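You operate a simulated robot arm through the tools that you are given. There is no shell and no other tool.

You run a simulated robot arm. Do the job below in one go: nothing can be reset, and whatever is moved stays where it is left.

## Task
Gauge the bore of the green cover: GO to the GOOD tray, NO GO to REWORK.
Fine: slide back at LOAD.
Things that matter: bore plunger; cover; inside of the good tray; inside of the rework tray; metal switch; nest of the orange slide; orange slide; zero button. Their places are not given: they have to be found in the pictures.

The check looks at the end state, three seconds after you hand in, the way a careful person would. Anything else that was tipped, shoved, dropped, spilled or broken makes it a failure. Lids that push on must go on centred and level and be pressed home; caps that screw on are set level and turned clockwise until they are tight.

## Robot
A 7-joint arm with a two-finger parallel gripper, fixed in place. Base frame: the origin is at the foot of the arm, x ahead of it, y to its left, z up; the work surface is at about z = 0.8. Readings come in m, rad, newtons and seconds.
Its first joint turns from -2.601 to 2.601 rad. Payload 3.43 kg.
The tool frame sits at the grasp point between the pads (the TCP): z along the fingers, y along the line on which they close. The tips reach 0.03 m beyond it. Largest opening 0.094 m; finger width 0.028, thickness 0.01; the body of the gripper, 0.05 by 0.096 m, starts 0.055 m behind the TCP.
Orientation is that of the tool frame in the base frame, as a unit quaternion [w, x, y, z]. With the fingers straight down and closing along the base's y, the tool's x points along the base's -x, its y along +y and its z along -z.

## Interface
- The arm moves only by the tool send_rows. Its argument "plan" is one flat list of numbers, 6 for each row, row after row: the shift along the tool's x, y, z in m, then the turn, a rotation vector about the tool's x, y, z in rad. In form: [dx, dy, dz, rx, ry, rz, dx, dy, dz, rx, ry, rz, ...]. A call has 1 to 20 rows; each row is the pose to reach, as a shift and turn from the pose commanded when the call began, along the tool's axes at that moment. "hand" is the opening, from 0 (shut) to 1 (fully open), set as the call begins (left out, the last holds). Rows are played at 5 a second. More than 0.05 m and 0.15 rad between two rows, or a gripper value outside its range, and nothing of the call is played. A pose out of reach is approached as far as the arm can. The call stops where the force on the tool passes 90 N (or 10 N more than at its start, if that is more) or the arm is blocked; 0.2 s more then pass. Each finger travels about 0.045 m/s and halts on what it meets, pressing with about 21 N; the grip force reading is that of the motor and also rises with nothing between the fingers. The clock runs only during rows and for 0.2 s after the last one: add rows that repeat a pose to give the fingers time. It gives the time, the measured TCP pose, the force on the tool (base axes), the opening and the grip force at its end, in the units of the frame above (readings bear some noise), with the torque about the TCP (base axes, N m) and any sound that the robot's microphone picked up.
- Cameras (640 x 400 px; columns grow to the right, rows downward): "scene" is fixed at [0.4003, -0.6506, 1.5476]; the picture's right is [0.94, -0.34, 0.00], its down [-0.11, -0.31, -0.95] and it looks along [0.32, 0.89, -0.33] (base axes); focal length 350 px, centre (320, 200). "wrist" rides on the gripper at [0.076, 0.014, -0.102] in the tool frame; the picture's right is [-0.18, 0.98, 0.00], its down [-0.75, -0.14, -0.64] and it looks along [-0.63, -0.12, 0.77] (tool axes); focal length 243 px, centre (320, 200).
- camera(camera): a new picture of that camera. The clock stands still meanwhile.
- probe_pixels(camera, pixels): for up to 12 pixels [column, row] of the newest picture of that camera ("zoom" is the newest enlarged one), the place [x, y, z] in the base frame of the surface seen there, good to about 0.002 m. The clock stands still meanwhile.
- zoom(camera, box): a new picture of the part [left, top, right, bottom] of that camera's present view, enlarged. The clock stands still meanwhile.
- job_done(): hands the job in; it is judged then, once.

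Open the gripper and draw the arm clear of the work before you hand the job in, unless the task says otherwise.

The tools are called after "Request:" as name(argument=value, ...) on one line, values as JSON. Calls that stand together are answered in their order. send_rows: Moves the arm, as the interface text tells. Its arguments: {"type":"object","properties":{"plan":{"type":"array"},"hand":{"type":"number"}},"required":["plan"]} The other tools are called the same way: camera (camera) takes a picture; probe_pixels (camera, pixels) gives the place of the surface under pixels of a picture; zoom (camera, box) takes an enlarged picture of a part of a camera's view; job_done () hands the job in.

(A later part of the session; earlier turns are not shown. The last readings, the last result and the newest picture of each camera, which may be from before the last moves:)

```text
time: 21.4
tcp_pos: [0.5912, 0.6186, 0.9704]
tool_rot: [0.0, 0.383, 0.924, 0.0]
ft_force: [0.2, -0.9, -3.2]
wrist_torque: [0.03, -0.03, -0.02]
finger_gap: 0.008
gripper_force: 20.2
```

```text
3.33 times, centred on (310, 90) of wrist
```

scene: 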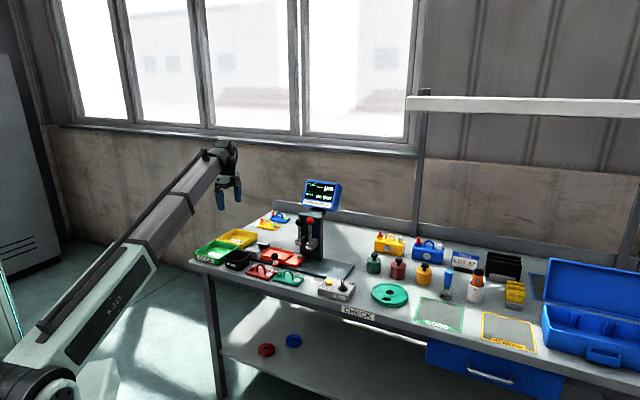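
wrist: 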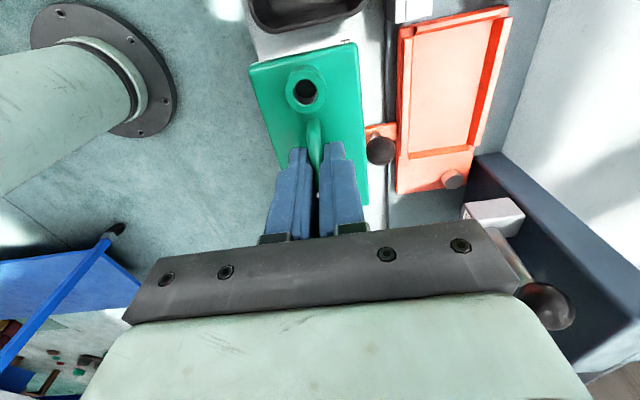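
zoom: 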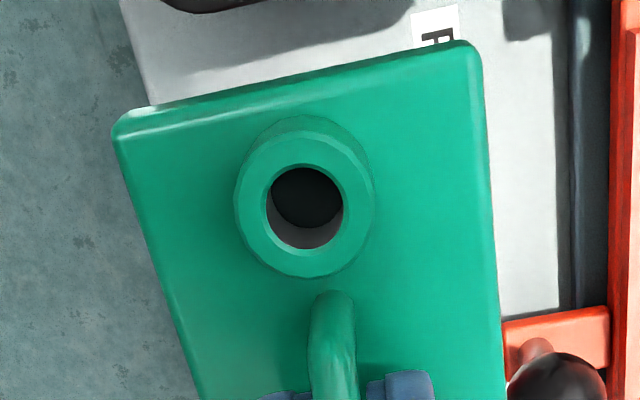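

I probe corners and boss rim of the held cover in this zoom.

Request:
probe_pixels(camera="zoom", pixels=[[122, 128], [470, 52], [168, 290], [492, 280], [305, 90], [238, 210], [371, 195], [303, 138], [305, 272], [333, 300], [335, 360], [480, 150]])

Request:
probe_pixels(camera="zoom", pixels=[[262, 190], [349, 200], [305, 160], [305, 255], [150, 240], [488, 230], [200, 105], [400, 66], [330, 295], [130, 150], [478, 90], [185, 340]])

```text
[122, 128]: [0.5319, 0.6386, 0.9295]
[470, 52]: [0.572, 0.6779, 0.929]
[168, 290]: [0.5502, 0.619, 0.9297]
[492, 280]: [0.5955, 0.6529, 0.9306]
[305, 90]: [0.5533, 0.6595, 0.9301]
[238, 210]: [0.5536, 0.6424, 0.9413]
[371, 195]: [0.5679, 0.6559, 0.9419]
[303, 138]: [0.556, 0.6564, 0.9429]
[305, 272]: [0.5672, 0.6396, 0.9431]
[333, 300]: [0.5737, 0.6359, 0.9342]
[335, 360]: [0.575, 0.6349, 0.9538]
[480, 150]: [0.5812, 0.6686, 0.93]
```

```text
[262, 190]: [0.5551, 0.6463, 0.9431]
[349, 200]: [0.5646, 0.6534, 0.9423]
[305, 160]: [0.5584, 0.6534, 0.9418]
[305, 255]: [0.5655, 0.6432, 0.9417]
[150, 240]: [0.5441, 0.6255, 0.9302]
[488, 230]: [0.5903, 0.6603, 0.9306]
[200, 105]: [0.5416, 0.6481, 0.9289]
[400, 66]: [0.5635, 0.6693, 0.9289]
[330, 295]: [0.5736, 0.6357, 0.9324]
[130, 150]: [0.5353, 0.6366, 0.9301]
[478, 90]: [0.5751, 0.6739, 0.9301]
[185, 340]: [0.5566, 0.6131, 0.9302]
```

The held cover is level and square: centre at U=-0.021, V=0.8555, bore at U=-0.061. It needs +0.0215 along the slide and +0.1197 across; I move there at this height and look before lowering.

Request:
send_rows(plan=[-0.003, 0.015, 0, 0, 0, 0, -0.006, 0.03, 0, 0, 0, 0, -0.009, 0.045, 0, 0, 0, 0, -0.012, 0.06, 0, 0, 0, 0, -0.015, 0.075, 0, 0, 0, 0, -0.018, 0.09, 0, 0, 0, 0, -0.02, 0.105, 0, 0, 0, 0, -0.0215, 0.1197, 0, 0, 0, 0, -0.0215, 0.1197, 0.02, 0, 0, 0, -0.0215, 0.1197, 0.04, 0, 0, 0, -0.0215, 0.1197, 0.06, 0, 0, 0, -0.0215, 0.1197, 0.07, 0, 0, 0, -0.0215, 0.1197, 0.07, 0, 0, 0], hand=0)

Request:
camera(camera="wrist")

Request:
zoom(camera="scene", box=[240, 210, 330, 285])

```text
time: 24.2
tcp_pos: [0.6904, 0.6885, 0.9004]
tool_rot: [-0.001, 0.383, 0.924, 0.0]
ft_force: [0.4, 0.1, -2.8]
wrist_torque: [0.0, 0.02, 0.01]
finger_gap: 0.0079
gripper_force: 20.8
```

```text
taken
```

wrist: 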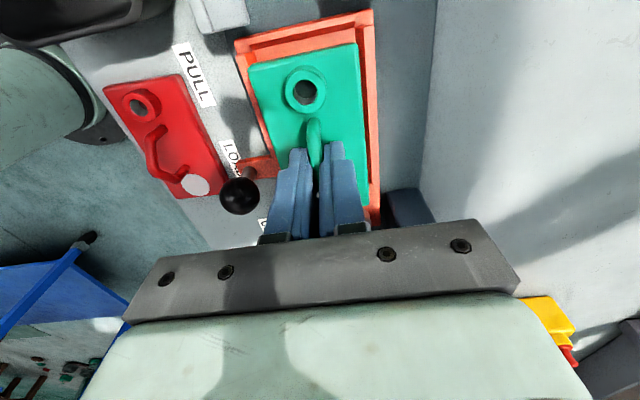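

```text
5.33 times, centred on (285, 248) of scene
```

zoom: 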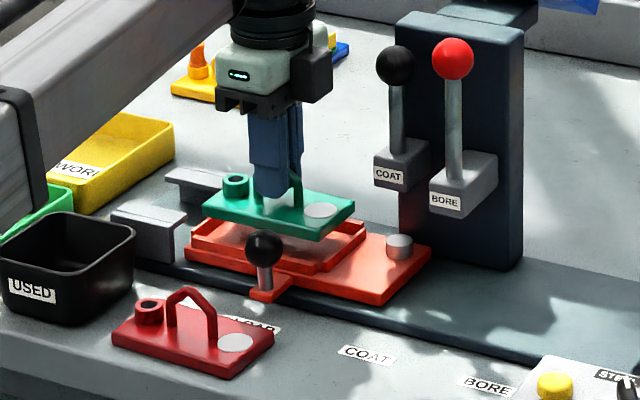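

The cover hovers over the nest, bottom about 25 mm above the floor. I zoom in the wrist view to check the margins to the walls.

Request:
zoom(camera="wrist", box=[225, 0, 395, 150])

Request:
probe_pixels(camera="zoom", pixels=[[140, 170], [416, 108], [270, 135], [175, 300], [430, 300], [250, 100], [350, 62], [97, 150], [120, 250], [455, 150], [462, 250], [450, 30]])

```text
2.67 times, centred on (310, 75) of wrist
```

zoom: 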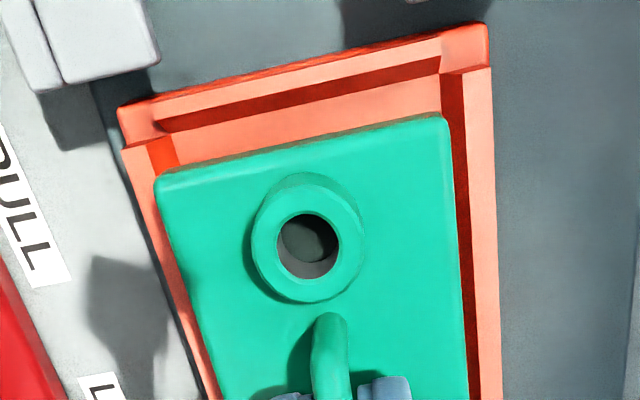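

```text
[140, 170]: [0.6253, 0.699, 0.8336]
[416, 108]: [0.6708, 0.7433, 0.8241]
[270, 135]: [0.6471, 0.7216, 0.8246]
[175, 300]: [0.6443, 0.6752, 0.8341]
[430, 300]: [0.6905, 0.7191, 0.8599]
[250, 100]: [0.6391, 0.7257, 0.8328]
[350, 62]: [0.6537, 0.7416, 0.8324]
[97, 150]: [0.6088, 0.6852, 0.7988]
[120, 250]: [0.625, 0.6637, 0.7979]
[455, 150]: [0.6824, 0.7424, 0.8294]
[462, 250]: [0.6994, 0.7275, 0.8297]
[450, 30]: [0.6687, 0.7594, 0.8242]
```

I probe edges of the cover and the inner wall edges in this zoom more finely.

Request:
probe_pixels(camera="zoom", pixels=[[160, 180], [440, 120], [184, 280], [460, 280], [300, 152], [466, 200], [474, 200], [445, 90], [160, 145], [172, 150], [300, 100], [300, 112]])

Request:
probe_pixels(camera="zoom", pixels=[[262, 245], [360, 240], [308, 195], [308, 300], [276, 243], [340, 245], [308, 214], [308, 278], [150, 160], [190, 300], [300, 92], [480, 300]])

```text
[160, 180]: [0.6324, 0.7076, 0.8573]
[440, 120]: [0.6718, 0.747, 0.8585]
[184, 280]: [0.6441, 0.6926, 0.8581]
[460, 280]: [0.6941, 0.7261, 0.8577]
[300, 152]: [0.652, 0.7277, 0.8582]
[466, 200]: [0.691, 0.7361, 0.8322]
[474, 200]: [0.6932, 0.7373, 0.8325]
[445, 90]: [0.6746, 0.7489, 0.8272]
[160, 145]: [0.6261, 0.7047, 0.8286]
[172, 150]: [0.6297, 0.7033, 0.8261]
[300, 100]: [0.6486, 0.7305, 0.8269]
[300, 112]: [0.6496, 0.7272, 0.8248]
```

```text
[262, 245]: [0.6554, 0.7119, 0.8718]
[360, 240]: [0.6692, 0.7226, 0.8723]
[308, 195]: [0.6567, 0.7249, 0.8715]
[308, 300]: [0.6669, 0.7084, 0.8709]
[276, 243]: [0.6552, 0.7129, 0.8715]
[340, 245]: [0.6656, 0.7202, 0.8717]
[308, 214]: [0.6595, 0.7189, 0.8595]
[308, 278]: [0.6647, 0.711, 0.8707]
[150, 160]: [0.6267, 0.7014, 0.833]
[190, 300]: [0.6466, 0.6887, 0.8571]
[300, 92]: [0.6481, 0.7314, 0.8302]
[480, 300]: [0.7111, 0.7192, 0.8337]
```

Cover centre is at U≈0.0013, V=0.9747 against the nest centre U≈0.0003, V=0.9748; margins about 3 mm all round. I shift 1 mm toward PULL and lower 21 mm, to just above the floor.

Request:
send_rows(plan=[0.001, 0, 0.004, 0, 0, 0, 0.001, 0, 0.009, 0, 0, 0, 0.001, 0, 0.014, 0, 0, 0, 0.001, 0, 0.018, 0, 0, 0, 0.001, 0, 0.021, 0, 0, 0, 0.001, 0, 0.021, 0, 0, 0], hand=0)

Request:
zoom(camera="wrist", box=[225, 0, 395, 150])

Request:
zoom(camera="scene", box=[255, 225, 325, 280])

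```text
time: 25.6
tcp_pos: [0.6895, 0.6887, 0.8802]
tool_rot: [0.0, 0.383, 0.924, 0.0]
ft_force: [0.3, -0.6, -2.7]
wrist_torque: [0.02, -0.01, -0.03]
finger_gap: 0.0075
gripper_force: 21.0
```

```text
2.67 times, centred on (310, 75) of wrist
```

zoom: 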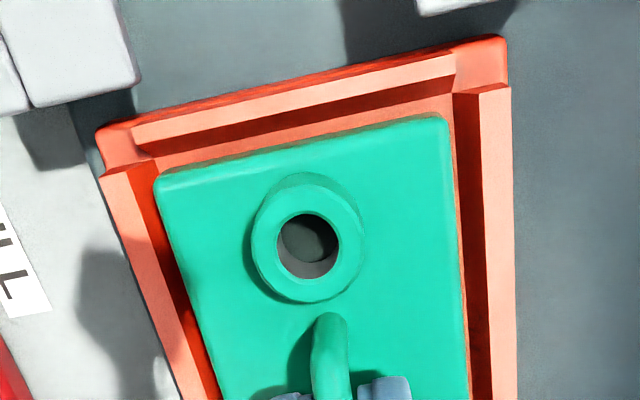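

```text
7.27 times, centred on (290, 252) of scene
```

zoom: 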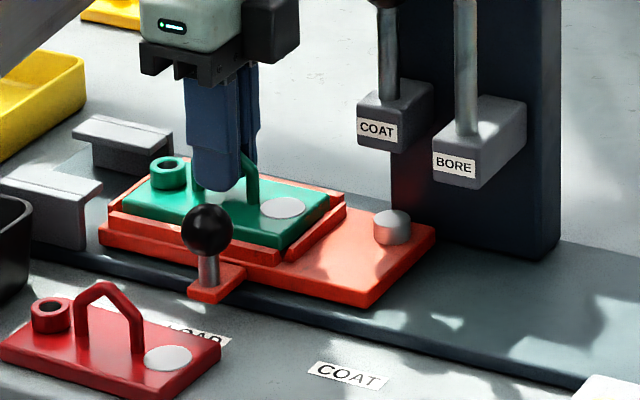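

The cover sits inside the wall line with even margins. I lower the last 3 mm gently to seat it.

Request:
send_rows(plan=[0, 0, 0.001, 0, 0, 0, 0, 0, 0.002, 0, 0, 0, 0, 0, 0.003, 0, 0, 0, 0, 0, 0.003, 0, 0, 0], hand=0)

Request:
zoom(camera="scene", box=[255, 225, 325, 280])

```text
time: 26.6
tcp_pos: [0.6899, 0.6884, 0.8776]
tool_rot: [0.0, 0.383, 0.924, 0.0]
ft_force: [0.1, -0.1, -3.4]
wrist_torque: [-0.01, 0.04, 0.0]
finger_gap: 0.008
gripper_force: 21.1
```

```text
7.27 times, centred on (290, 252) of scene
```

zoom: 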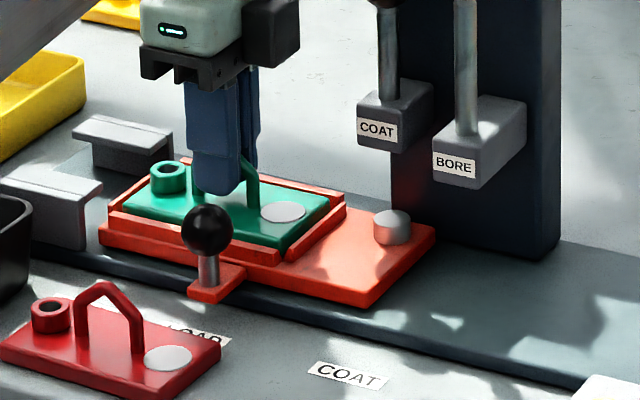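

The force still reads the cover's weight (-3.4 N), so it isn't down yet. I lower another 2.5 mm in small steps.

Request:
send_rows(plan=[0, 0, 0.001, 0, 0, 0, 0, 0, 0.002, 0, 0, 0, 0, 0, 0.0025, 0, 0, 0, 0, 0, 0.0025, 0, 0, 0], hand=0)

```text
time: 27.6
tcp_pos: [0.6887, 0.6875, 0.8762]
tool_rot: [0.001, 0.382, 0.924, 0.001]
ft_force: [6.0, 4.0, 17.4]
wrist_torque: [-0.03, 0.03, -0.04]
finger_gap: 0.0081
gripper_force: 20.8
```

Contact at 17 N, with the cover bottom by calculation at the floor height. I back off 1 mm and open the fingers partly (about 33 mm) to release.

Request:
send_rows(plan=[0, 0, -0.0008, 0, 0, 0, 0, 0, -0.0008, 0, 0, 0], hand=0)

Request:
send_rows(plan=[0, 0, 0, 0, 0, 0, 0, 0, 0, 0, 0, 0, 0, 0, 0, 0, 0, 0, 0, 0, 0, 0, 0, 0], hand=0.35)

Request:
zoom(camera="wrist", box=[225, 0, 395, 150])

Request:
zoom(camera="scene", box=[255, 225, 325, 280])

```text
time: 28.2
tcp_pos: [0.6882, 0.6874, 0.8759]
tool_rot: [0.0, 0.383, 0.924, 0.0]
ft_force: [4.2, 5.6, 14.6]
wrist_torque: [-0.06, -0.18, 0.03]
finger_gap: 0.0078
gripper_force: 21.5
```

```text
time: 29.2
tcp_pos: [0.6892, 0.6884, 0.8766]
tool_rot: [0.0, 0.383, 0.924, 0.0]
ft_force: [-0.3, -0.3, 0.2]
wrist_torque: [-0.01, 0.02, -0.06]
finger_gap: 0.0329
gripper_force: 0.0
```

```text
2.67 times, centred on (310, 75) of wrist
```

zoom: 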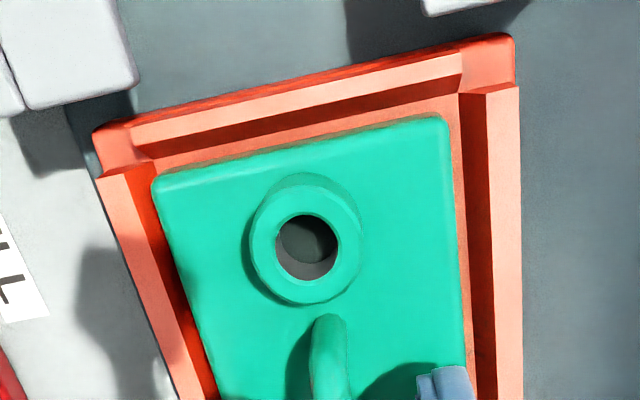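

```text
7.27 times, centred on (290, 252) of scene
```

zoom: 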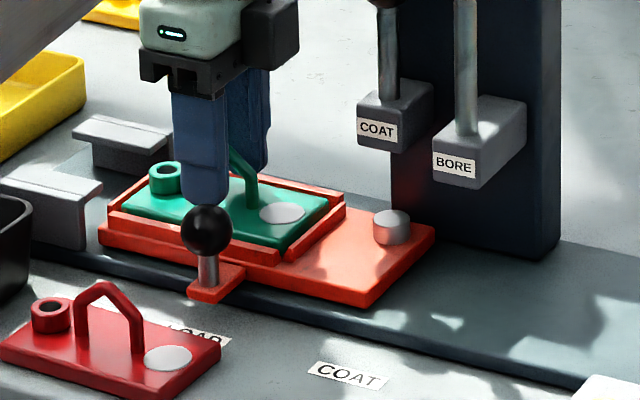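

Released with no force left. I probe the cover top and margins to see that it's seated and centred.

Request:
probe_pixels(camera="wrist", pixels=[[255, 75], [340, 50]])

Request:
zoom(camera="wrist", box=[225, 0, 395, 150])

Request:
probe_pixels(camera="zoom", pixels=[[157, 184], [440, 122], [184, 280], [458, 280], [300, 152], [463, 150], [150, 170], [300, 118], [262, 245], [350, 240], [308, 200], [308, 295]])

```text
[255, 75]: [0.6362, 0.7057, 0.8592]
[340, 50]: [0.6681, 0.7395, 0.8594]
```

```text
2.67 times, centred on (310, 75) of wrist
```

zoom: 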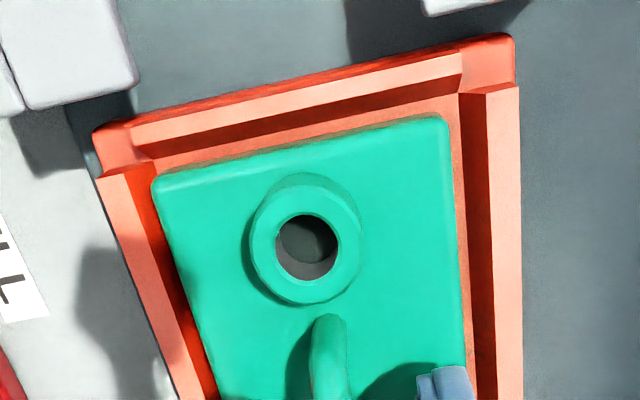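

```text
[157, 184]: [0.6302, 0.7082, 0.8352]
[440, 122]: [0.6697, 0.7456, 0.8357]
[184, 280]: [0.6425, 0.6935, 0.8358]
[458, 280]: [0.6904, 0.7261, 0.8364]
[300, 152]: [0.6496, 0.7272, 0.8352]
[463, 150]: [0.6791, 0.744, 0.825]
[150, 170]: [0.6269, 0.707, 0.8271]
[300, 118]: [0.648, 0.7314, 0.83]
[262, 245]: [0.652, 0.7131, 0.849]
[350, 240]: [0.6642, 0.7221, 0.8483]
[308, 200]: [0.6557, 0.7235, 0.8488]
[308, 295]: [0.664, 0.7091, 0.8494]
```

The cover lies flat on the nest floor (top 0.8355) with the bore at about U=-0.040, V=0.974. I rise clear of the handle, then turn the tool 90° and move over the slide's black knob near (0.662,0.620,0.857).

Request:
send_rows(plan=[0, 0, -0.01, 0, 0, 0, 0, 0, -0.03, 0, 0, 0, 0, 0, -0.05, 0, 0, 0, 0, 0, -0.075, 0, 0, 0, 0, 0, -0.1, 0, 0, 0, -0.0027, -0.0061, -0.1, 0, 0, -0.1428, -0.0053, -0.0122, -0.1, 0, 0, -0.2856, -0.008, -0.0183, -0.1, 0, 0, -0.4284, -0.0107, -0.0244, -0.1, 0, 0, -0.5712, -0.0134, -0.0305, -0.1, 0, 0, -0.714, -0.016, -0.0365, -0.1, 0, 0, -0.8568, -0.0187, -0.0426, -0.1, 0, 0, -0.9996, -0.0214, -0.0487, -0.1, 0, 0, -1.1424, -0.024, -0.0548, -0.1, 0, 0, -1.2852, -0.0267, -0.0609, -0.1, 0, 0, -1.428, -0.0294, -0.067, -0.1, 0, 0, -1.5708, -0.0294, -0.067, -0.1, 0, 0, -1.5708], hand=0.6)

Request:
camera(camera="wrist")

Request:
camera(camera="scene")

```text
time: 32.8
tcp_pos: [0.6612, 0.6192, 0.9758]
tool_rot: [0.0, -0.384, 0.923, -0.001]
ft_force: [0.9, -0.3, 0.1]
wrist_torque: [0.0, 0.03, -0.02]
finger_gap: 0.0564
gripper_force: 0.0
```

```text
taken
```

wrist: 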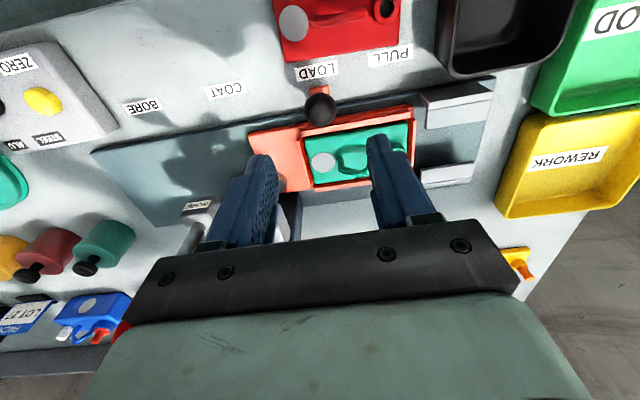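

```text
taken
```

scene: 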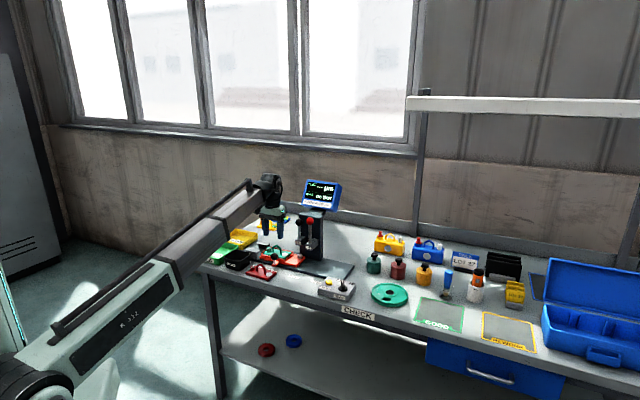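

The wrist view shows all labels: BORE (142,105), COAT (225,90), LOAD (317,70), PULL (390,57), and the knob at (320,108). I probe these to get the slide's travel.

Request:
probe_pixels(camera="wrist", pixels=[[142, 105], [225, 90], [317, 70], [390, 56], [320, 108], [320, 100], [305, 108], [335, 108], [318, 90], [322, 162], [254, 150], [412, 110]])

Request:
zoom(camera="wrist", box=[240, 40, 440, 200])

```text
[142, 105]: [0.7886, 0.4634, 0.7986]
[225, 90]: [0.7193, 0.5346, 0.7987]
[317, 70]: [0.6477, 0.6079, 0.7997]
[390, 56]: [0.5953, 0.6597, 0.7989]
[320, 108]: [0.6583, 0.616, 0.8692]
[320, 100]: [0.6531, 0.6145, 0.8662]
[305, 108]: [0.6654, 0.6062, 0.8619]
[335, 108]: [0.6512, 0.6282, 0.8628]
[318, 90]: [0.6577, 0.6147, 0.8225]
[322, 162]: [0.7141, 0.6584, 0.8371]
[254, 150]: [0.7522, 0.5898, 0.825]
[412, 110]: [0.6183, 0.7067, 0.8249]
```

```text
2.50 times, centred on (340, 120) of wrist
```

zoom: 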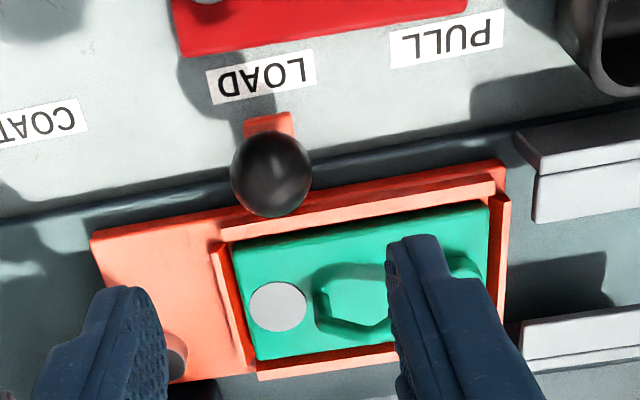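

Stations are 0.10 m apart (LOAD U=0.028, COAT 0.131, BORE 0.230) and the knob is centred at U=0.0295, V=0.906, right below the TCP. I lower to z about 0.874 around the knob and close on it.

Request:
send_rows(plan=[0, 0, 0.03, 0, 0, 0, 0, 0, 0.06, 0, 0, 0, 0, 0, 0.085, 0, 0, 0, 0, 0, 0.1018, 0, 0, 0, 0, 0, 0.1018, 0, 0, 0], hand=0.6)

Request:
send_rows(plan=[0, 0, 0, 0, 0, 0, 0, 0, 0, 0, 0, 0, 0, 0, 0, 0, 0, 0, 0, 0, 0, 0, 0, 0, 0, 0, 0, 0, 0, 0], hand=0.2)

Request:
camera(camera="wrist")

Request:
zoom(camera="scene", box=[240, 180, 350, 290])

```text
time: 34.0
tcp_pos: [0.6638, 0.6204, 0.8736]
tool_rot: [0.0, -0.383, 0.924, 0.0]
ft_force: [-0.5, -0.6, 0.1]
wrist_torque: [-0.01, 0.01, 0.01]
finger_gap: 0.0566
gripper_force: 0.1
```

```text
time: 35.2
tcp_pos: [0.6627, 0.622, 0.8733]
tool_rot: [0.0, -0.383, 0.924, 0.0]
ft_force: [-1.2, -0.5, -2.2]
wrist_torque: [0.06, -0.07, 0.01]
finger_gap: 0.0291
gripper_force: 45.0
```

```text
taken
```

wrist: 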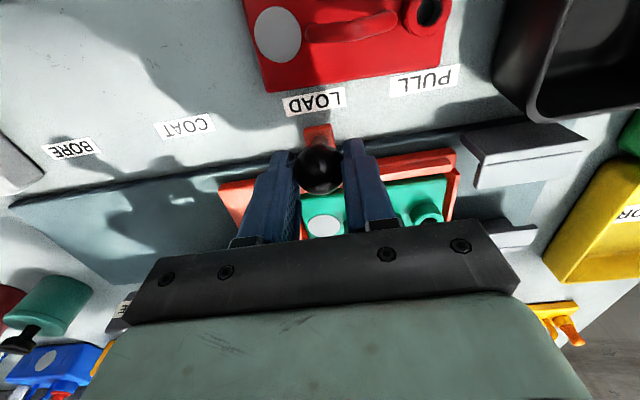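

```text
3.64 times, centred on (295, 235) of scene
```

zoom: 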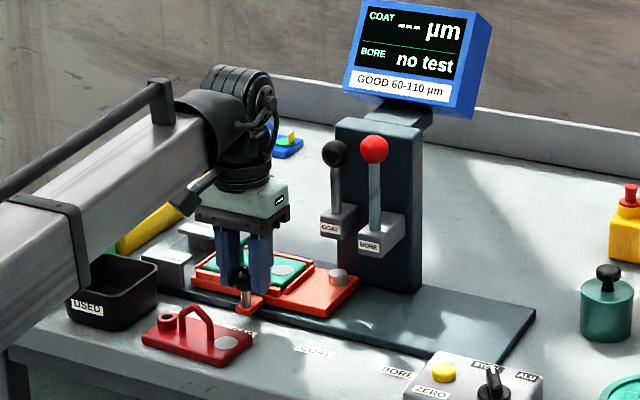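

The knob is held (gap 29 mm) and the stand's blocks clear the gripper. I slide it slowly toward BORE, 0.10 m first, watching the force.

Request:
send_rows(plan=[0, -0.004, 0, 0, 0, 0, 0, -0.01, 0, 0, 0, 0, 0, -0.018, 0, 0, 0, 0, 0, -0.027, 0, 0, 0, 0, 0, -0.037, 0, 0, 0, 0, 0, -0.047, 0, 0, 0, 0, 0, -0.057, 0, 0, 0, 0, 0, -0.067, 0, 0, 0, 0, 0, -0.077, 0, 0, 0, 0, 0, -0.087, 0, 0, 0, 0, 0, -0.095, 0, 0, 0, 0, 0, -0.1, 0, 0, 0], hand=0.2)

Request:
camera(camera="wrist")

Request:
zoom(camera="scene", box=[240, 180, 350, 290])

```text
refused: plan must hold 6 numbers for each row
```

```text
taken
```

wrist: 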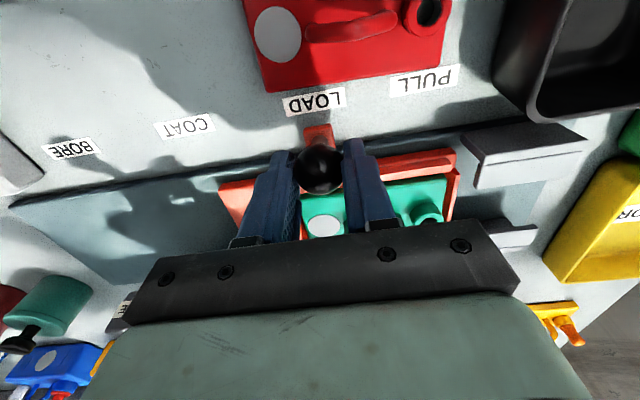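

```text
3.64 times, centred on (295, 235) of scene
```

zoom: 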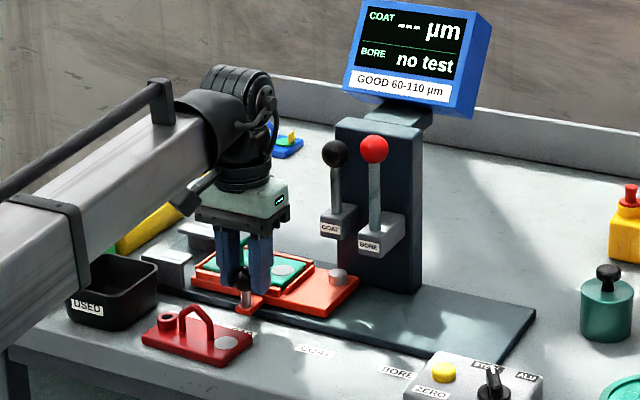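

The plan was refused for a miscounted row; nothing moved. I send it again with clean rows.

Request:
send_rows(plan=[0, -0.004, 0, 0, 0, 0, 0, -0.01, 0, 0, 0, 0, 0, -0.02, 0, 0, 0, 0, 0, -0.03, 0, 0, 0, 0, 0, -0.04, 0, 0, 0, 0, 0, -0.05, 0, 0, 0, 0, 0, -0.06, 0, 0, 0, 0, 0, -0.07, 0, 0, 0, 0, 0, -0.08, 0, 0, 0, 0, 0, -0.09, 0, 0, 0, 0, 0, -0.1, 0, 0, 0, 0], hand=0.2)

Request:
camera(camera="wrist")

Request:
zoom(camera="scene", box=[240, 180, 350, 290])

```text
time: 37.6
tcp_pos: [0.7331, 0.5494, 0.8742]
tool_rot: [0.001, -0.382, 0.924, 0.0]
ft_force: [12.5, 11.3, 22.4]
wrist_torque: [-0.44, 0.3, -0.1]
finger_gap: 0.0291
gripper_force: 45.1
```

```text
taken
```

wrist: 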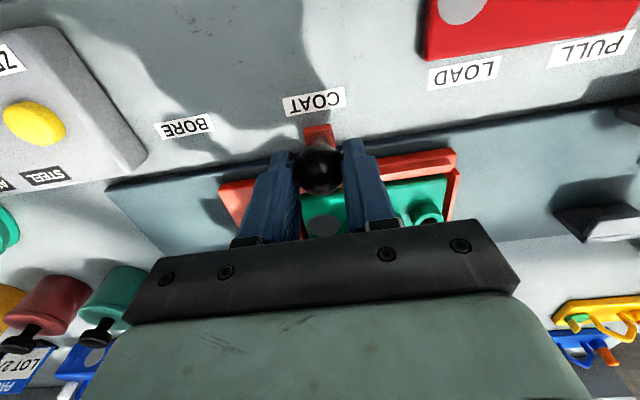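

```text
3.64 times, centred on (295, 235) of scene
```

zoom: 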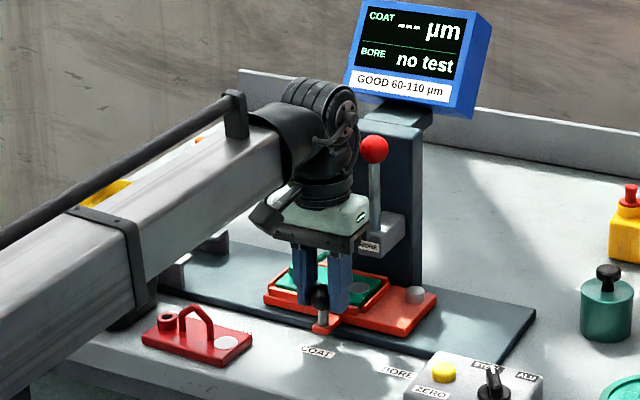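

The slide followed to COAT (knob over the COAT label) but side forces built up (17 N across, 22 N up). I relieve them by opening slightly and gripping again.

Request:
send_rows(plan=[0, -0.1, 0, 0, 0, 0, 0, -0.1, 0, 0, 0, 0], hand=0.45)

```text
refused: row 1 steps farther than a row can; nothing moved
```

That shift was wrong (rows are relative to the present pose); I hold still while opening instead.

Request:
send_rows(plan=[0, 0, 0, 0, 0, 0, 0, 0, 0, 0, 0, 0, 0, 0, 0, 0, 0, 0], hand=0.45)

Request:
zoom(camera="wrist", box=[220, 80, 440, 240])

```text
time: 38.4
tcp_pos: [0.7322, 0.5482, 0.8716]
tool_rot: [0.0, -0.382, 0.924, 0.0]
ft_force: [-0.1, -0.2, -0.5]
wrist_torque: [-0.03, -0.02, -0.01]
finger_gap: 0.0423
gripper_force: 0.0
```

```text
2.50 times, centred on (330, 160) of wrist
```

zoom: 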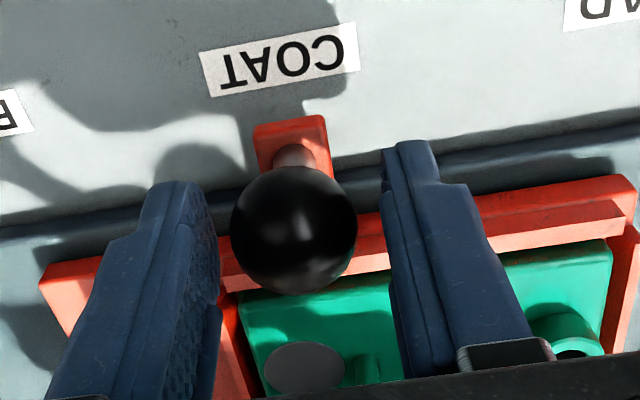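

Forces vanished once open. I shift 1.5 mm toward the slide and 1.5 mm up, regrip, and continue.

Request:
send_rows(plan=[-0.0015, 0, -0.0015, 0, 0, 0, -0.0015, 0, -0.0015, 0, 0, 0, -0.0015, 0, -0.0015, 0, 0, 0], hand=0.2)

Request:
send_rows(plan=[0, -0.004, 0, 0, 0, 0, 0, -0.01, 0, 0, 0, 0, 0, -0.02, 0, 0, 0, 0, 0, -0.03, 0, 0, 0, 0, 0, -0.04, 0, 0, 0, 0, 0, -0.05, 0, 0, 0, 0], hand=0.2)

```text
time: 39.2
tcp_pos: [0.7329, 0.5503, 0.8731]
tool_rot: [-0.001, -0.382, 0.924, -0.002]
ft_force: [-6.9, -6.6, -9.0]
wrist_torque: [-0.05, 0.02, 0.01]
finger_gap: 0.0294
gripper_force: 45.1
```

```text
time: 40.6
tcp_pos: [0.7703, 0.514, 0.8719]
tool_rot: [0.0, -0.383, 0.924, 0.0]
ft_force: [-10.8, -10.7, -23.1]
wrist_torque: [-0.45, 0.32, -0.08]
finger_gap: 0.0294
gripper_force: 45.0
```

The slide follows; the forces have just reversed sign, so the true line lies between. I move the last 5 cm to BORE while easing back 1 mm in both directions.

Request:
send_rows(plan=[0.0005, -0.004, 0.0005, 0, 0, 0, 0.001, -0.01, 0.001, 0, 0, 0, 0.001, -0.02, 0.0015, 0, 0, 0, 0.001, -0.03, 0.0015, 0, 0, 0, 0.001, -0.04, 0.0015, 0, 0, 0, 0.001, -0.047, 0.0015, 0, 0, 0, 0.001, -0.05, 0.0015, 0, 0, 0, 0.001, -0.05, 0.0015, 0, 0, 0], hand=0.2)

Request:
camera(camera="wrist")

Request:
zoom(camera="scene", box=[250, 180, 370, 300])

```text
time: 42.4
tcp_pos: [0.8048, 0.4805, 0.8733]
tool_rot: [0.002, -0.382, 0.924, 0.001]
ft_force: [3.3, 9.8, 6.4]
wrist_torque: [-0.14, 0.26, -0.07]
finger_gap: 0.0293
gripper_force: 44.8
```

```text
taken
```

wrist: 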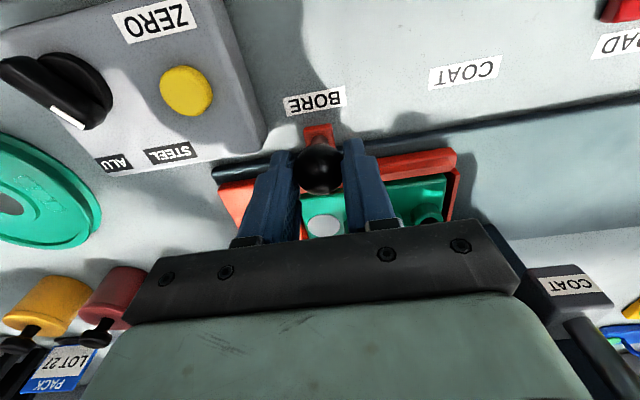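

```text
3.33 times, centred on (310, 240) of scene
```

zoom: 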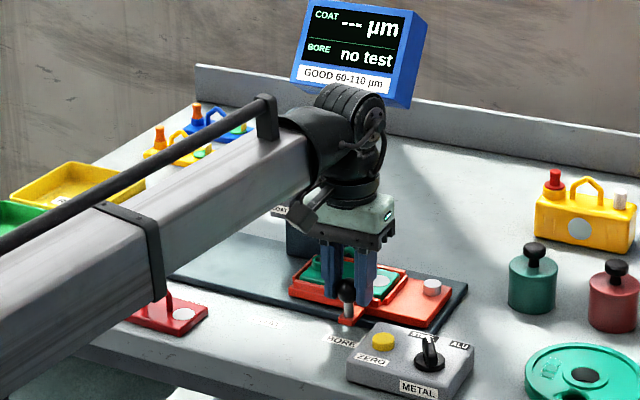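

The knob stands over the BORE label (U=0.229, as computed) and the cover is still in the nest. I open and rise to z 1.09, keeping clear of the red ball.

Request:
send_rows(plan=[0, 0, 0, 0, 0, 0, 0, 0, 0, 0, 0, 0, 0, 0, 0, 0, 0, 0, 0, 0, 0, 0, 0, 0, 0, 0, -0.02, 0, 0, 0, 0, 0, -0.05, 0, 0, 0, 0, 0, -0.09, 0, 0, 0, 0, 0, -0.13, 0, 0, 0, 0, 0, -0.17, 0, 0, 0, 0, 0, -0.217, 0, 0, 0, 0, 0, -0.217, 0, 0, 0], hand=0.6)

Request:
camera(camera="wrist")

Request:
zoom(camera="scene", box=[260, 200, 350, 290])

```text
time: 44.8
tcp_pos: [0.8028, 0.4801, 1.092]
tool_rot: [0.0, -0.383, 0.924, 0.001]
ft_force: [-0.4, 0.7, 0.0]
wrist_torque: [-0.01, 0.0, 0.0]
finger_gap: 0.0563
gripper_force: 0.1
```

```text
taken
```

wrist: 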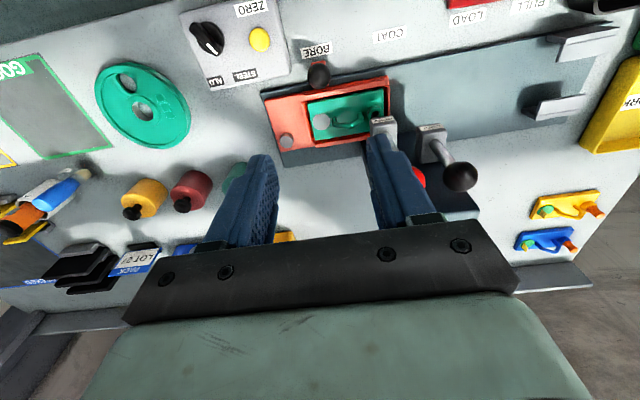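

```text
4.44 times, centred on (305, 245) of scene
```

zoom: 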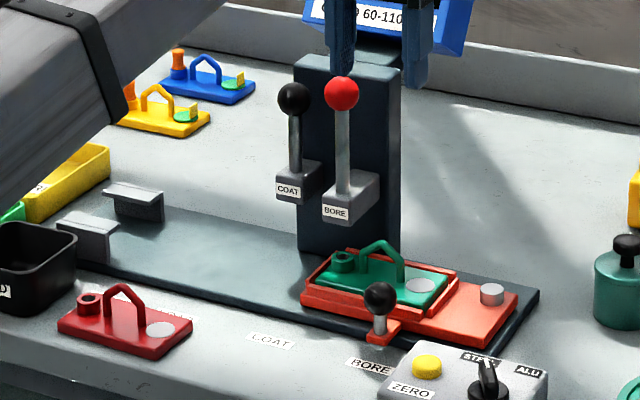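

The boss (342,262) lies straight below the BORE rod (342,150) in the scene zoom. I enlarge once more to compare the two positions precisely.

Request:
zoom(camera="scene", box=[290, 225, 340, 275])

Request:
probe_pixels(camera="zoom", pixels=[[307, 286], [345, 284], [325, 275], [325, 291], [326, 283], [240, 380], [395, 330], [480, 320], [330, 140], [320, 100], [595, 360], [205, 310]])

```text
8.00 times, centred on (315, 250) of scene
```

zoom: 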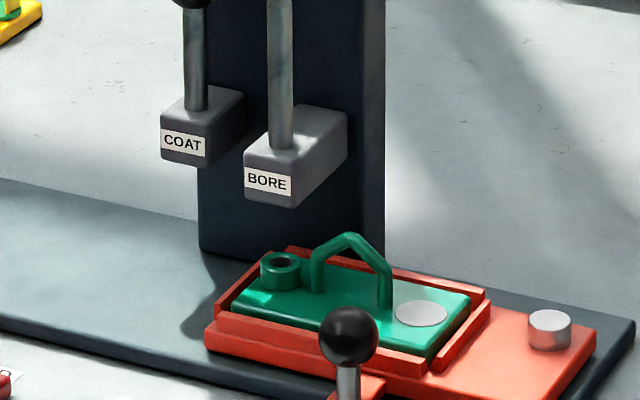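

```text
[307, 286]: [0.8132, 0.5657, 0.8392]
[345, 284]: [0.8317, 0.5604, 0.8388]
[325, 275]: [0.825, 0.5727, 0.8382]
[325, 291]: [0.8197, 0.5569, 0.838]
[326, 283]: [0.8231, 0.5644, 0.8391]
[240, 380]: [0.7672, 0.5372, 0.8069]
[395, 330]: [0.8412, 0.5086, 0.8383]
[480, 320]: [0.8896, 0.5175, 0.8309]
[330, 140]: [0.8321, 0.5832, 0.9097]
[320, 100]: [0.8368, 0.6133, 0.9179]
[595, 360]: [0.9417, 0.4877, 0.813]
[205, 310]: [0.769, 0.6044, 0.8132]
```

I probe the boss rim at (284,264), the rod at (281,90) and several plate points to check seating.

Request:
probe_pixels(camera="zoom", pixels=[[264, 264], [300, 262], [282, 257], [284, 272], [281, 100], [281, 40], [260, 300], [440, 300], [430, 340], [300, 310], [400, 365], [255, 320]])

Request:
zoom(camera="wrist", box=[260, 60, 420, 160])

Request:
probe_pixels(camera="zoom", pixels=[[190, 165], [230, 250], [300, 170], [490, 120], [340, 235], [245, 220], [185, 200], [250, 290], [320, 280], [400, 220], [130, 200], [100, 290]])

```text
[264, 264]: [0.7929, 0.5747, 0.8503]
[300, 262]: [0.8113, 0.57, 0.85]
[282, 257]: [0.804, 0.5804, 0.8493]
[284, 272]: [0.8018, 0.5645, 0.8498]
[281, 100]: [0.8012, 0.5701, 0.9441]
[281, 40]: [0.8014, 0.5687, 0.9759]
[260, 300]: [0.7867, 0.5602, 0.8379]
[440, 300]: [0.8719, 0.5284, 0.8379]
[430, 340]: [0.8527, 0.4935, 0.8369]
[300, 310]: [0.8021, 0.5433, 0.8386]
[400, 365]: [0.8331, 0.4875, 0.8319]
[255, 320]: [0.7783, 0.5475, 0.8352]
```

```text
4.00 times, centred on (340, 110) of wrist
```

zoom: 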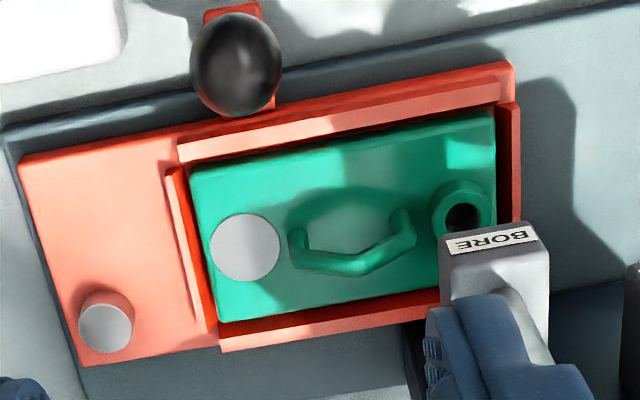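

```text
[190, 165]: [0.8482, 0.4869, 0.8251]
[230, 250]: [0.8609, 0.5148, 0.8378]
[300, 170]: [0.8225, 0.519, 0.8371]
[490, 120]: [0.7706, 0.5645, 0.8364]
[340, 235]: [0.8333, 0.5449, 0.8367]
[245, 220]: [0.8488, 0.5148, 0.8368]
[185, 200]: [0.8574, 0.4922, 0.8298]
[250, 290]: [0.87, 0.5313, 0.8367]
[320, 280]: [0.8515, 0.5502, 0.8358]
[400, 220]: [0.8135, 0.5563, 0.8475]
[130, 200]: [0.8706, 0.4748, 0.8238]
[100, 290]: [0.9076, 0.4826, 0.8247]
```

The bore is within about 2 mm of the rod axis and the cover lies level. I close the gripper and move over the red ball at (0.803,0.575), 3 cm above its top.

Request:
send_rows(plan=[0, 0, 0, 0, 0, 0, 0, 0, 0, 0, 0, 0, 0, 0, 0, 0, 0, 0, 0, 0, 0, 0, 0, 0, -0.015, 0.015, 0, 0, 0, 0, -0.03, 0.03, 0, 0, 0, 0, -0.045, 0.045, 0, 0, 0, 0, -0.058, 0.058, 0, 0, 0, 0, -0.0673, 0.0669, 0, 0, 0, 0, -0.0673, 0.0669, 0, 0, 0, 0], hand=0)

Request:
camera(camera="wrist")

Request:
zoom(camera="scene", box=[265, 165, 355, 275])

```text
time: 47.0
tcp_pos: [0.8045, 0.5745, 1.0895]
tool_rot: [-0.001, -0.383, 0.924, 0.0]
ft_force: [0.2, -0.6, -0.1]
wrist_torque: [0.03, 0.05, -0.01]
finger_gap: 0.0
gripper_force: 20.9
```

```text
taken
```

wrist: 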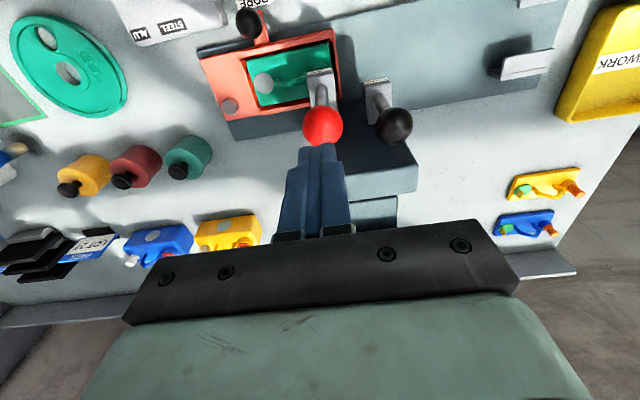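

```text
3.64 times, centred on (310, 220) of scene
```

zoom: 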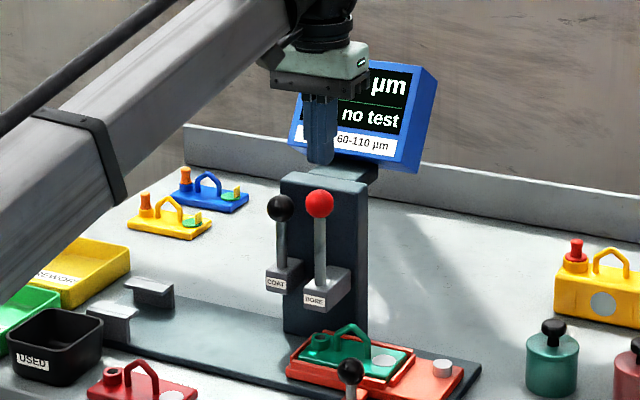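

The closed fingers stand over the red ball (wrist (323,127)). I probe the ball for a last check on centring.

Request:
probe_pixels(camera="wrist", pixels=[[323, 127], [323, 112], [323, 142], [306, 127], [340, 127], [395, 125]])

Request:
zoom(camera="wrist", box=[270, 60, 430, 180])

```text
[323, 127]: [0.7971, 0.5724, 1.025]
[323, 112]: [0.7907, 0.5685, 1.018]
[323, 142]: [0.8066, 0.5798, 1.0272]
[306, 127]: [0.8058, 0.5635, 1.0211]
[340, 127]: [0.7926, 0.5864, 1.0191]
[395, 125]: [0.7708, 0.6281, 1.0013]
```

```text
3.33 times, centred on (350, 120) of wrist
```

zoom: 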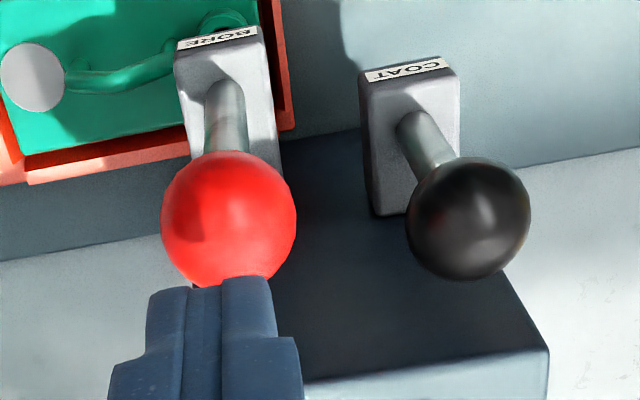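

The ball centre is at about U=0.1605, V=0.9744; I shift 1.5 mm and descend to contact, about 3 cm, checking force.

Request:
send_rows(plan=[0, 0.0015, 0.005, 0, 0, 0, 0, 0.0015, 0.012, 0, 0, 0, 0, 0.0015, 0.02, 0, 0, 0, 0, 0.0015, 0.026, 0, 0, 0, 0, 0.0015, 0.03, 0, 0, 0, 0, 0.0015, 0.034, 0, 0, 0], hand=0)

```text
time: 48.4
tcp_pos: [0.8031, 0.5751, 1.0567]
tool_rot: [0.001, -0.382, 0.924, -0.001]
ft_force: [0.5, 0.8, 0.8]
wrist_torque: [0.01, -0.01, 0.0]
finger_gap: 0.0
gripper_force: 21.3
```

TCP at 1.0567 with next to no force yet. I press on 1 cm in 2 mm steps.

Request:
send_rows(plan=[0, 0, 0.002, 0, 0, 0, 0, 0, 0.004, 0, 0, 0, 0, 0, 0.006, 0, 0, 0, 0, 0, 0.008, 0, 0, 0, 0, 0, 0.01, 0, 0, 0], hand=0)

Request:
zoom(camera="scene", box=[265, 165, 355, 275])

```text
time: 49.6
tcp_pos: [0.8046, 0.5744, 1.0464]
tool_rot: [0.0, -0.384, 0.923, 0.0]
ft_force: [-1.8, -1.1, 2.1]
wrist_torque: [-0.05, -0.01, -0.01]
finger_gap: 0.0
gripper_force: 20.8
```

```text
3.64 times, centred on (310, 220) of scene
```

zoom: 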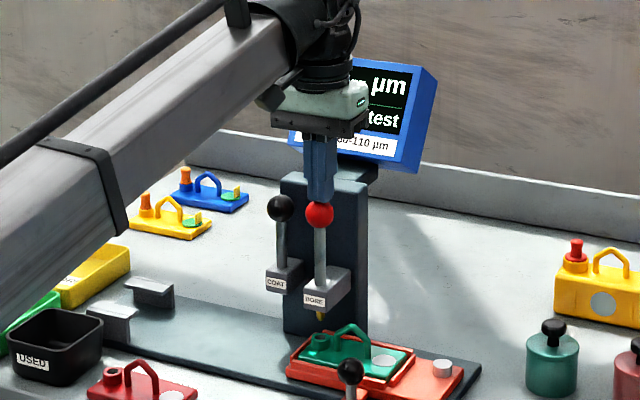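

The plunger moves: a brass tip shows under the BORE block at (320,314), over the boss. I zoom to check the tip's alignment with the bore.

Request:
zoom(camera="scene", box=[295, 235, 325, 265])

Request:
probe_pixels(camera="zoom", pixels=[[320, 200], [330, 210], [300, 280], [340, 280], [320, 260], [330, 300]])

```text
13.33 times, centred on (310, 250) of scene
```

zoom: 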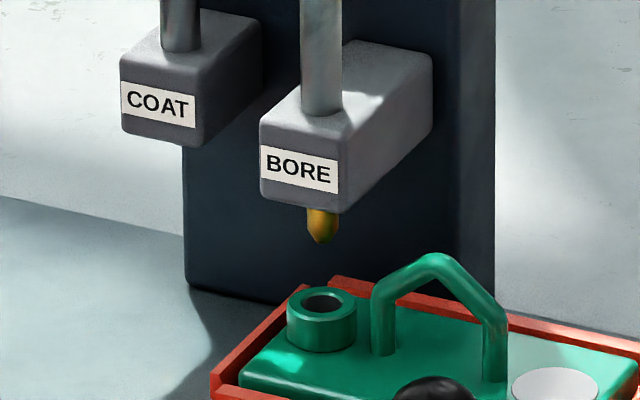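

```text
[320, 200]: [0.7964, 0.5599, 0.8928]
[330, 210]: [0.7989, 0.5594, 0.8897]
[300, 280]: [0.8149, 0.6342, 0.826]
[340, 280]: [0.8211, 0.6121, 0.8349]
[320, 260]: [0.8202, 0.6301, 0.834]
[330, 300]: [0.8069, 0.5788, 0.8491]
```

I probe the brass pin itself and the hole's rim in this zoom.

Request:
probe_pixels(camera="zoom", pixels=[[322, 215], [322, 222], [322, 230], [303, 302], [347, 300], [324, 294], [325, 313], [292, 305], [355, 300], [322, 289], [322, 322], [325, 303]])

```text
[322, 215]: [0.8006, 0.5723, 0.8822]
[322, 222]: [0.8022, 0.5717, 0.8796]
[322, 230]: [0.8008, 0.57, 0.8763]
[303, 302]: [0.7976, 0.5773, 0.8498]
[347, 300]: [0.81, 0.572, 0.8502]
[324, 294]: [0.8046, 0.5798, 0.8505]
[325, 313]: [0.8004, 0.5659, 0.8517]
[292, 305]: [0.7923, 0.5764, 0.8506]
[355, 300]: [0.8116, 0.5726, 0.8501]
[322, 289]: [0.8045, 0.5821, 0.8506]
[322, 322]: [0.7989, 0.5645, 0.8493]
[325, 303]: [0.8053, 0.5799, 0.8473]
```

Pin and hole agree to about 1–2 mm, and the pin's tip is tapered. I press on 2 cm, to just above the boss.

Request:
send_rows(plan=[0, 0, 0.003, 0, 0, 0, 0, 0, 0.007, 0, 0, 0, 0, 0, 0.011, 0, 0, 0, 0, 0, 0.015, 0, 0, 0, 0, 0, 0.018, 0, 0, 0, 0, 0, 0.02, 0, 0, 0], hand=0)

Request:
zoom(camera="scene", box=[295, 235, 325, 265])

Request:
zoom(camera="scene", box=[265, 165, 355, 275])

```text
time: 51.0
tcp_pos: [0.8028, 0.5732, 1.0263]
tool_rot: [0.0, -0.383, 0.924, -0.001]
ft_force: [0.4, -1.8, 3.8]
wrist_torque: [-0.06, -0.03, -0.02]
finger_gap: 0.0001
gripper_force: 21.3
```

```text
13.33 times, centred on (310, 250) of scene
```

zoom: 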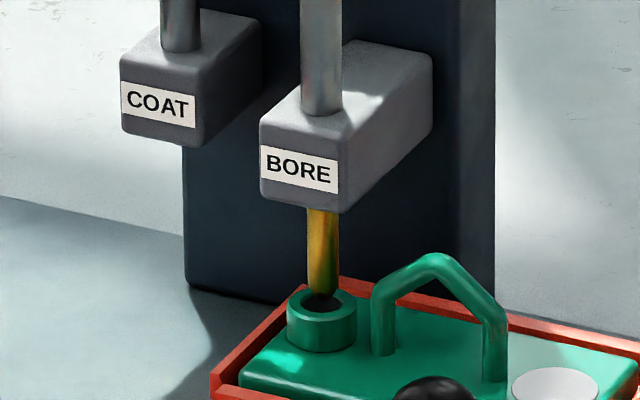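

```text
3.64 times, centred on (310, 220) of scene
```

zoom: 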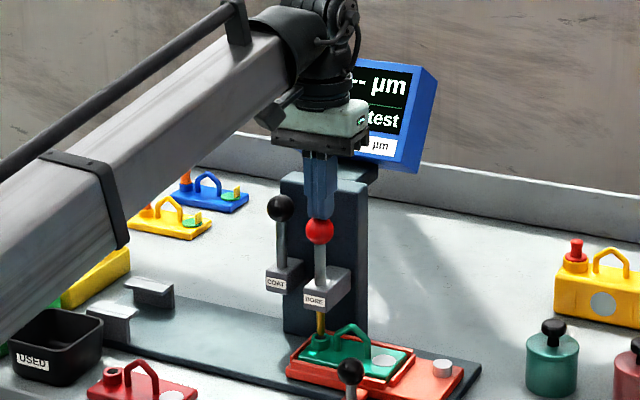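

The pin's tip is right at the hole's mouth (323,297). I press on in 2 mm steps, watching the force.

Request:
send_rows(plan=[0, 0, 0.002, 0, 0, 0, 0, 0, 0.004, 0, 0, 0, 0, 0, 0.006, 0, 0, 0, 0, 0, 0.008, 0, 0, 0, 0, 0, 0.01, 0, 0, 0], hand=0)

Request:
zoom(camera="scene", box=[295, 235, 325, 265])

Request:
zoom(camera="scene", box=[300, 170, 350, 210])

```text
time: 52.2
tcp_pos: [0.803, 0.5756, 1.0159]
tool_rot: [0.0, -0.383, 0.924, -0.001]
ft_force: [-1.7, -0.9, 4.4]
wrist_torque: [0.01, 0.02, -0.02]
finger_gap: 0.0
gripper_force: 21.3
```

```text
13.33 times, centred on (310, 250) of scene
```

zoom: 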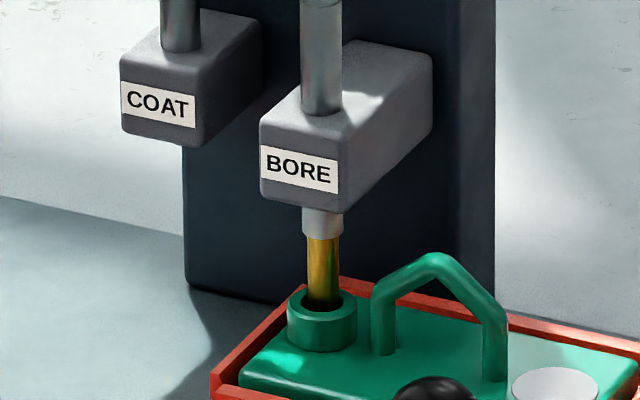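

```text
10.00 times, centred on (325, 190) of scene
```

zoom: 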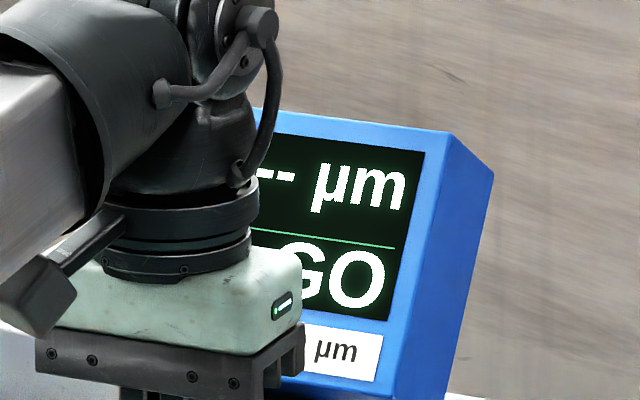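

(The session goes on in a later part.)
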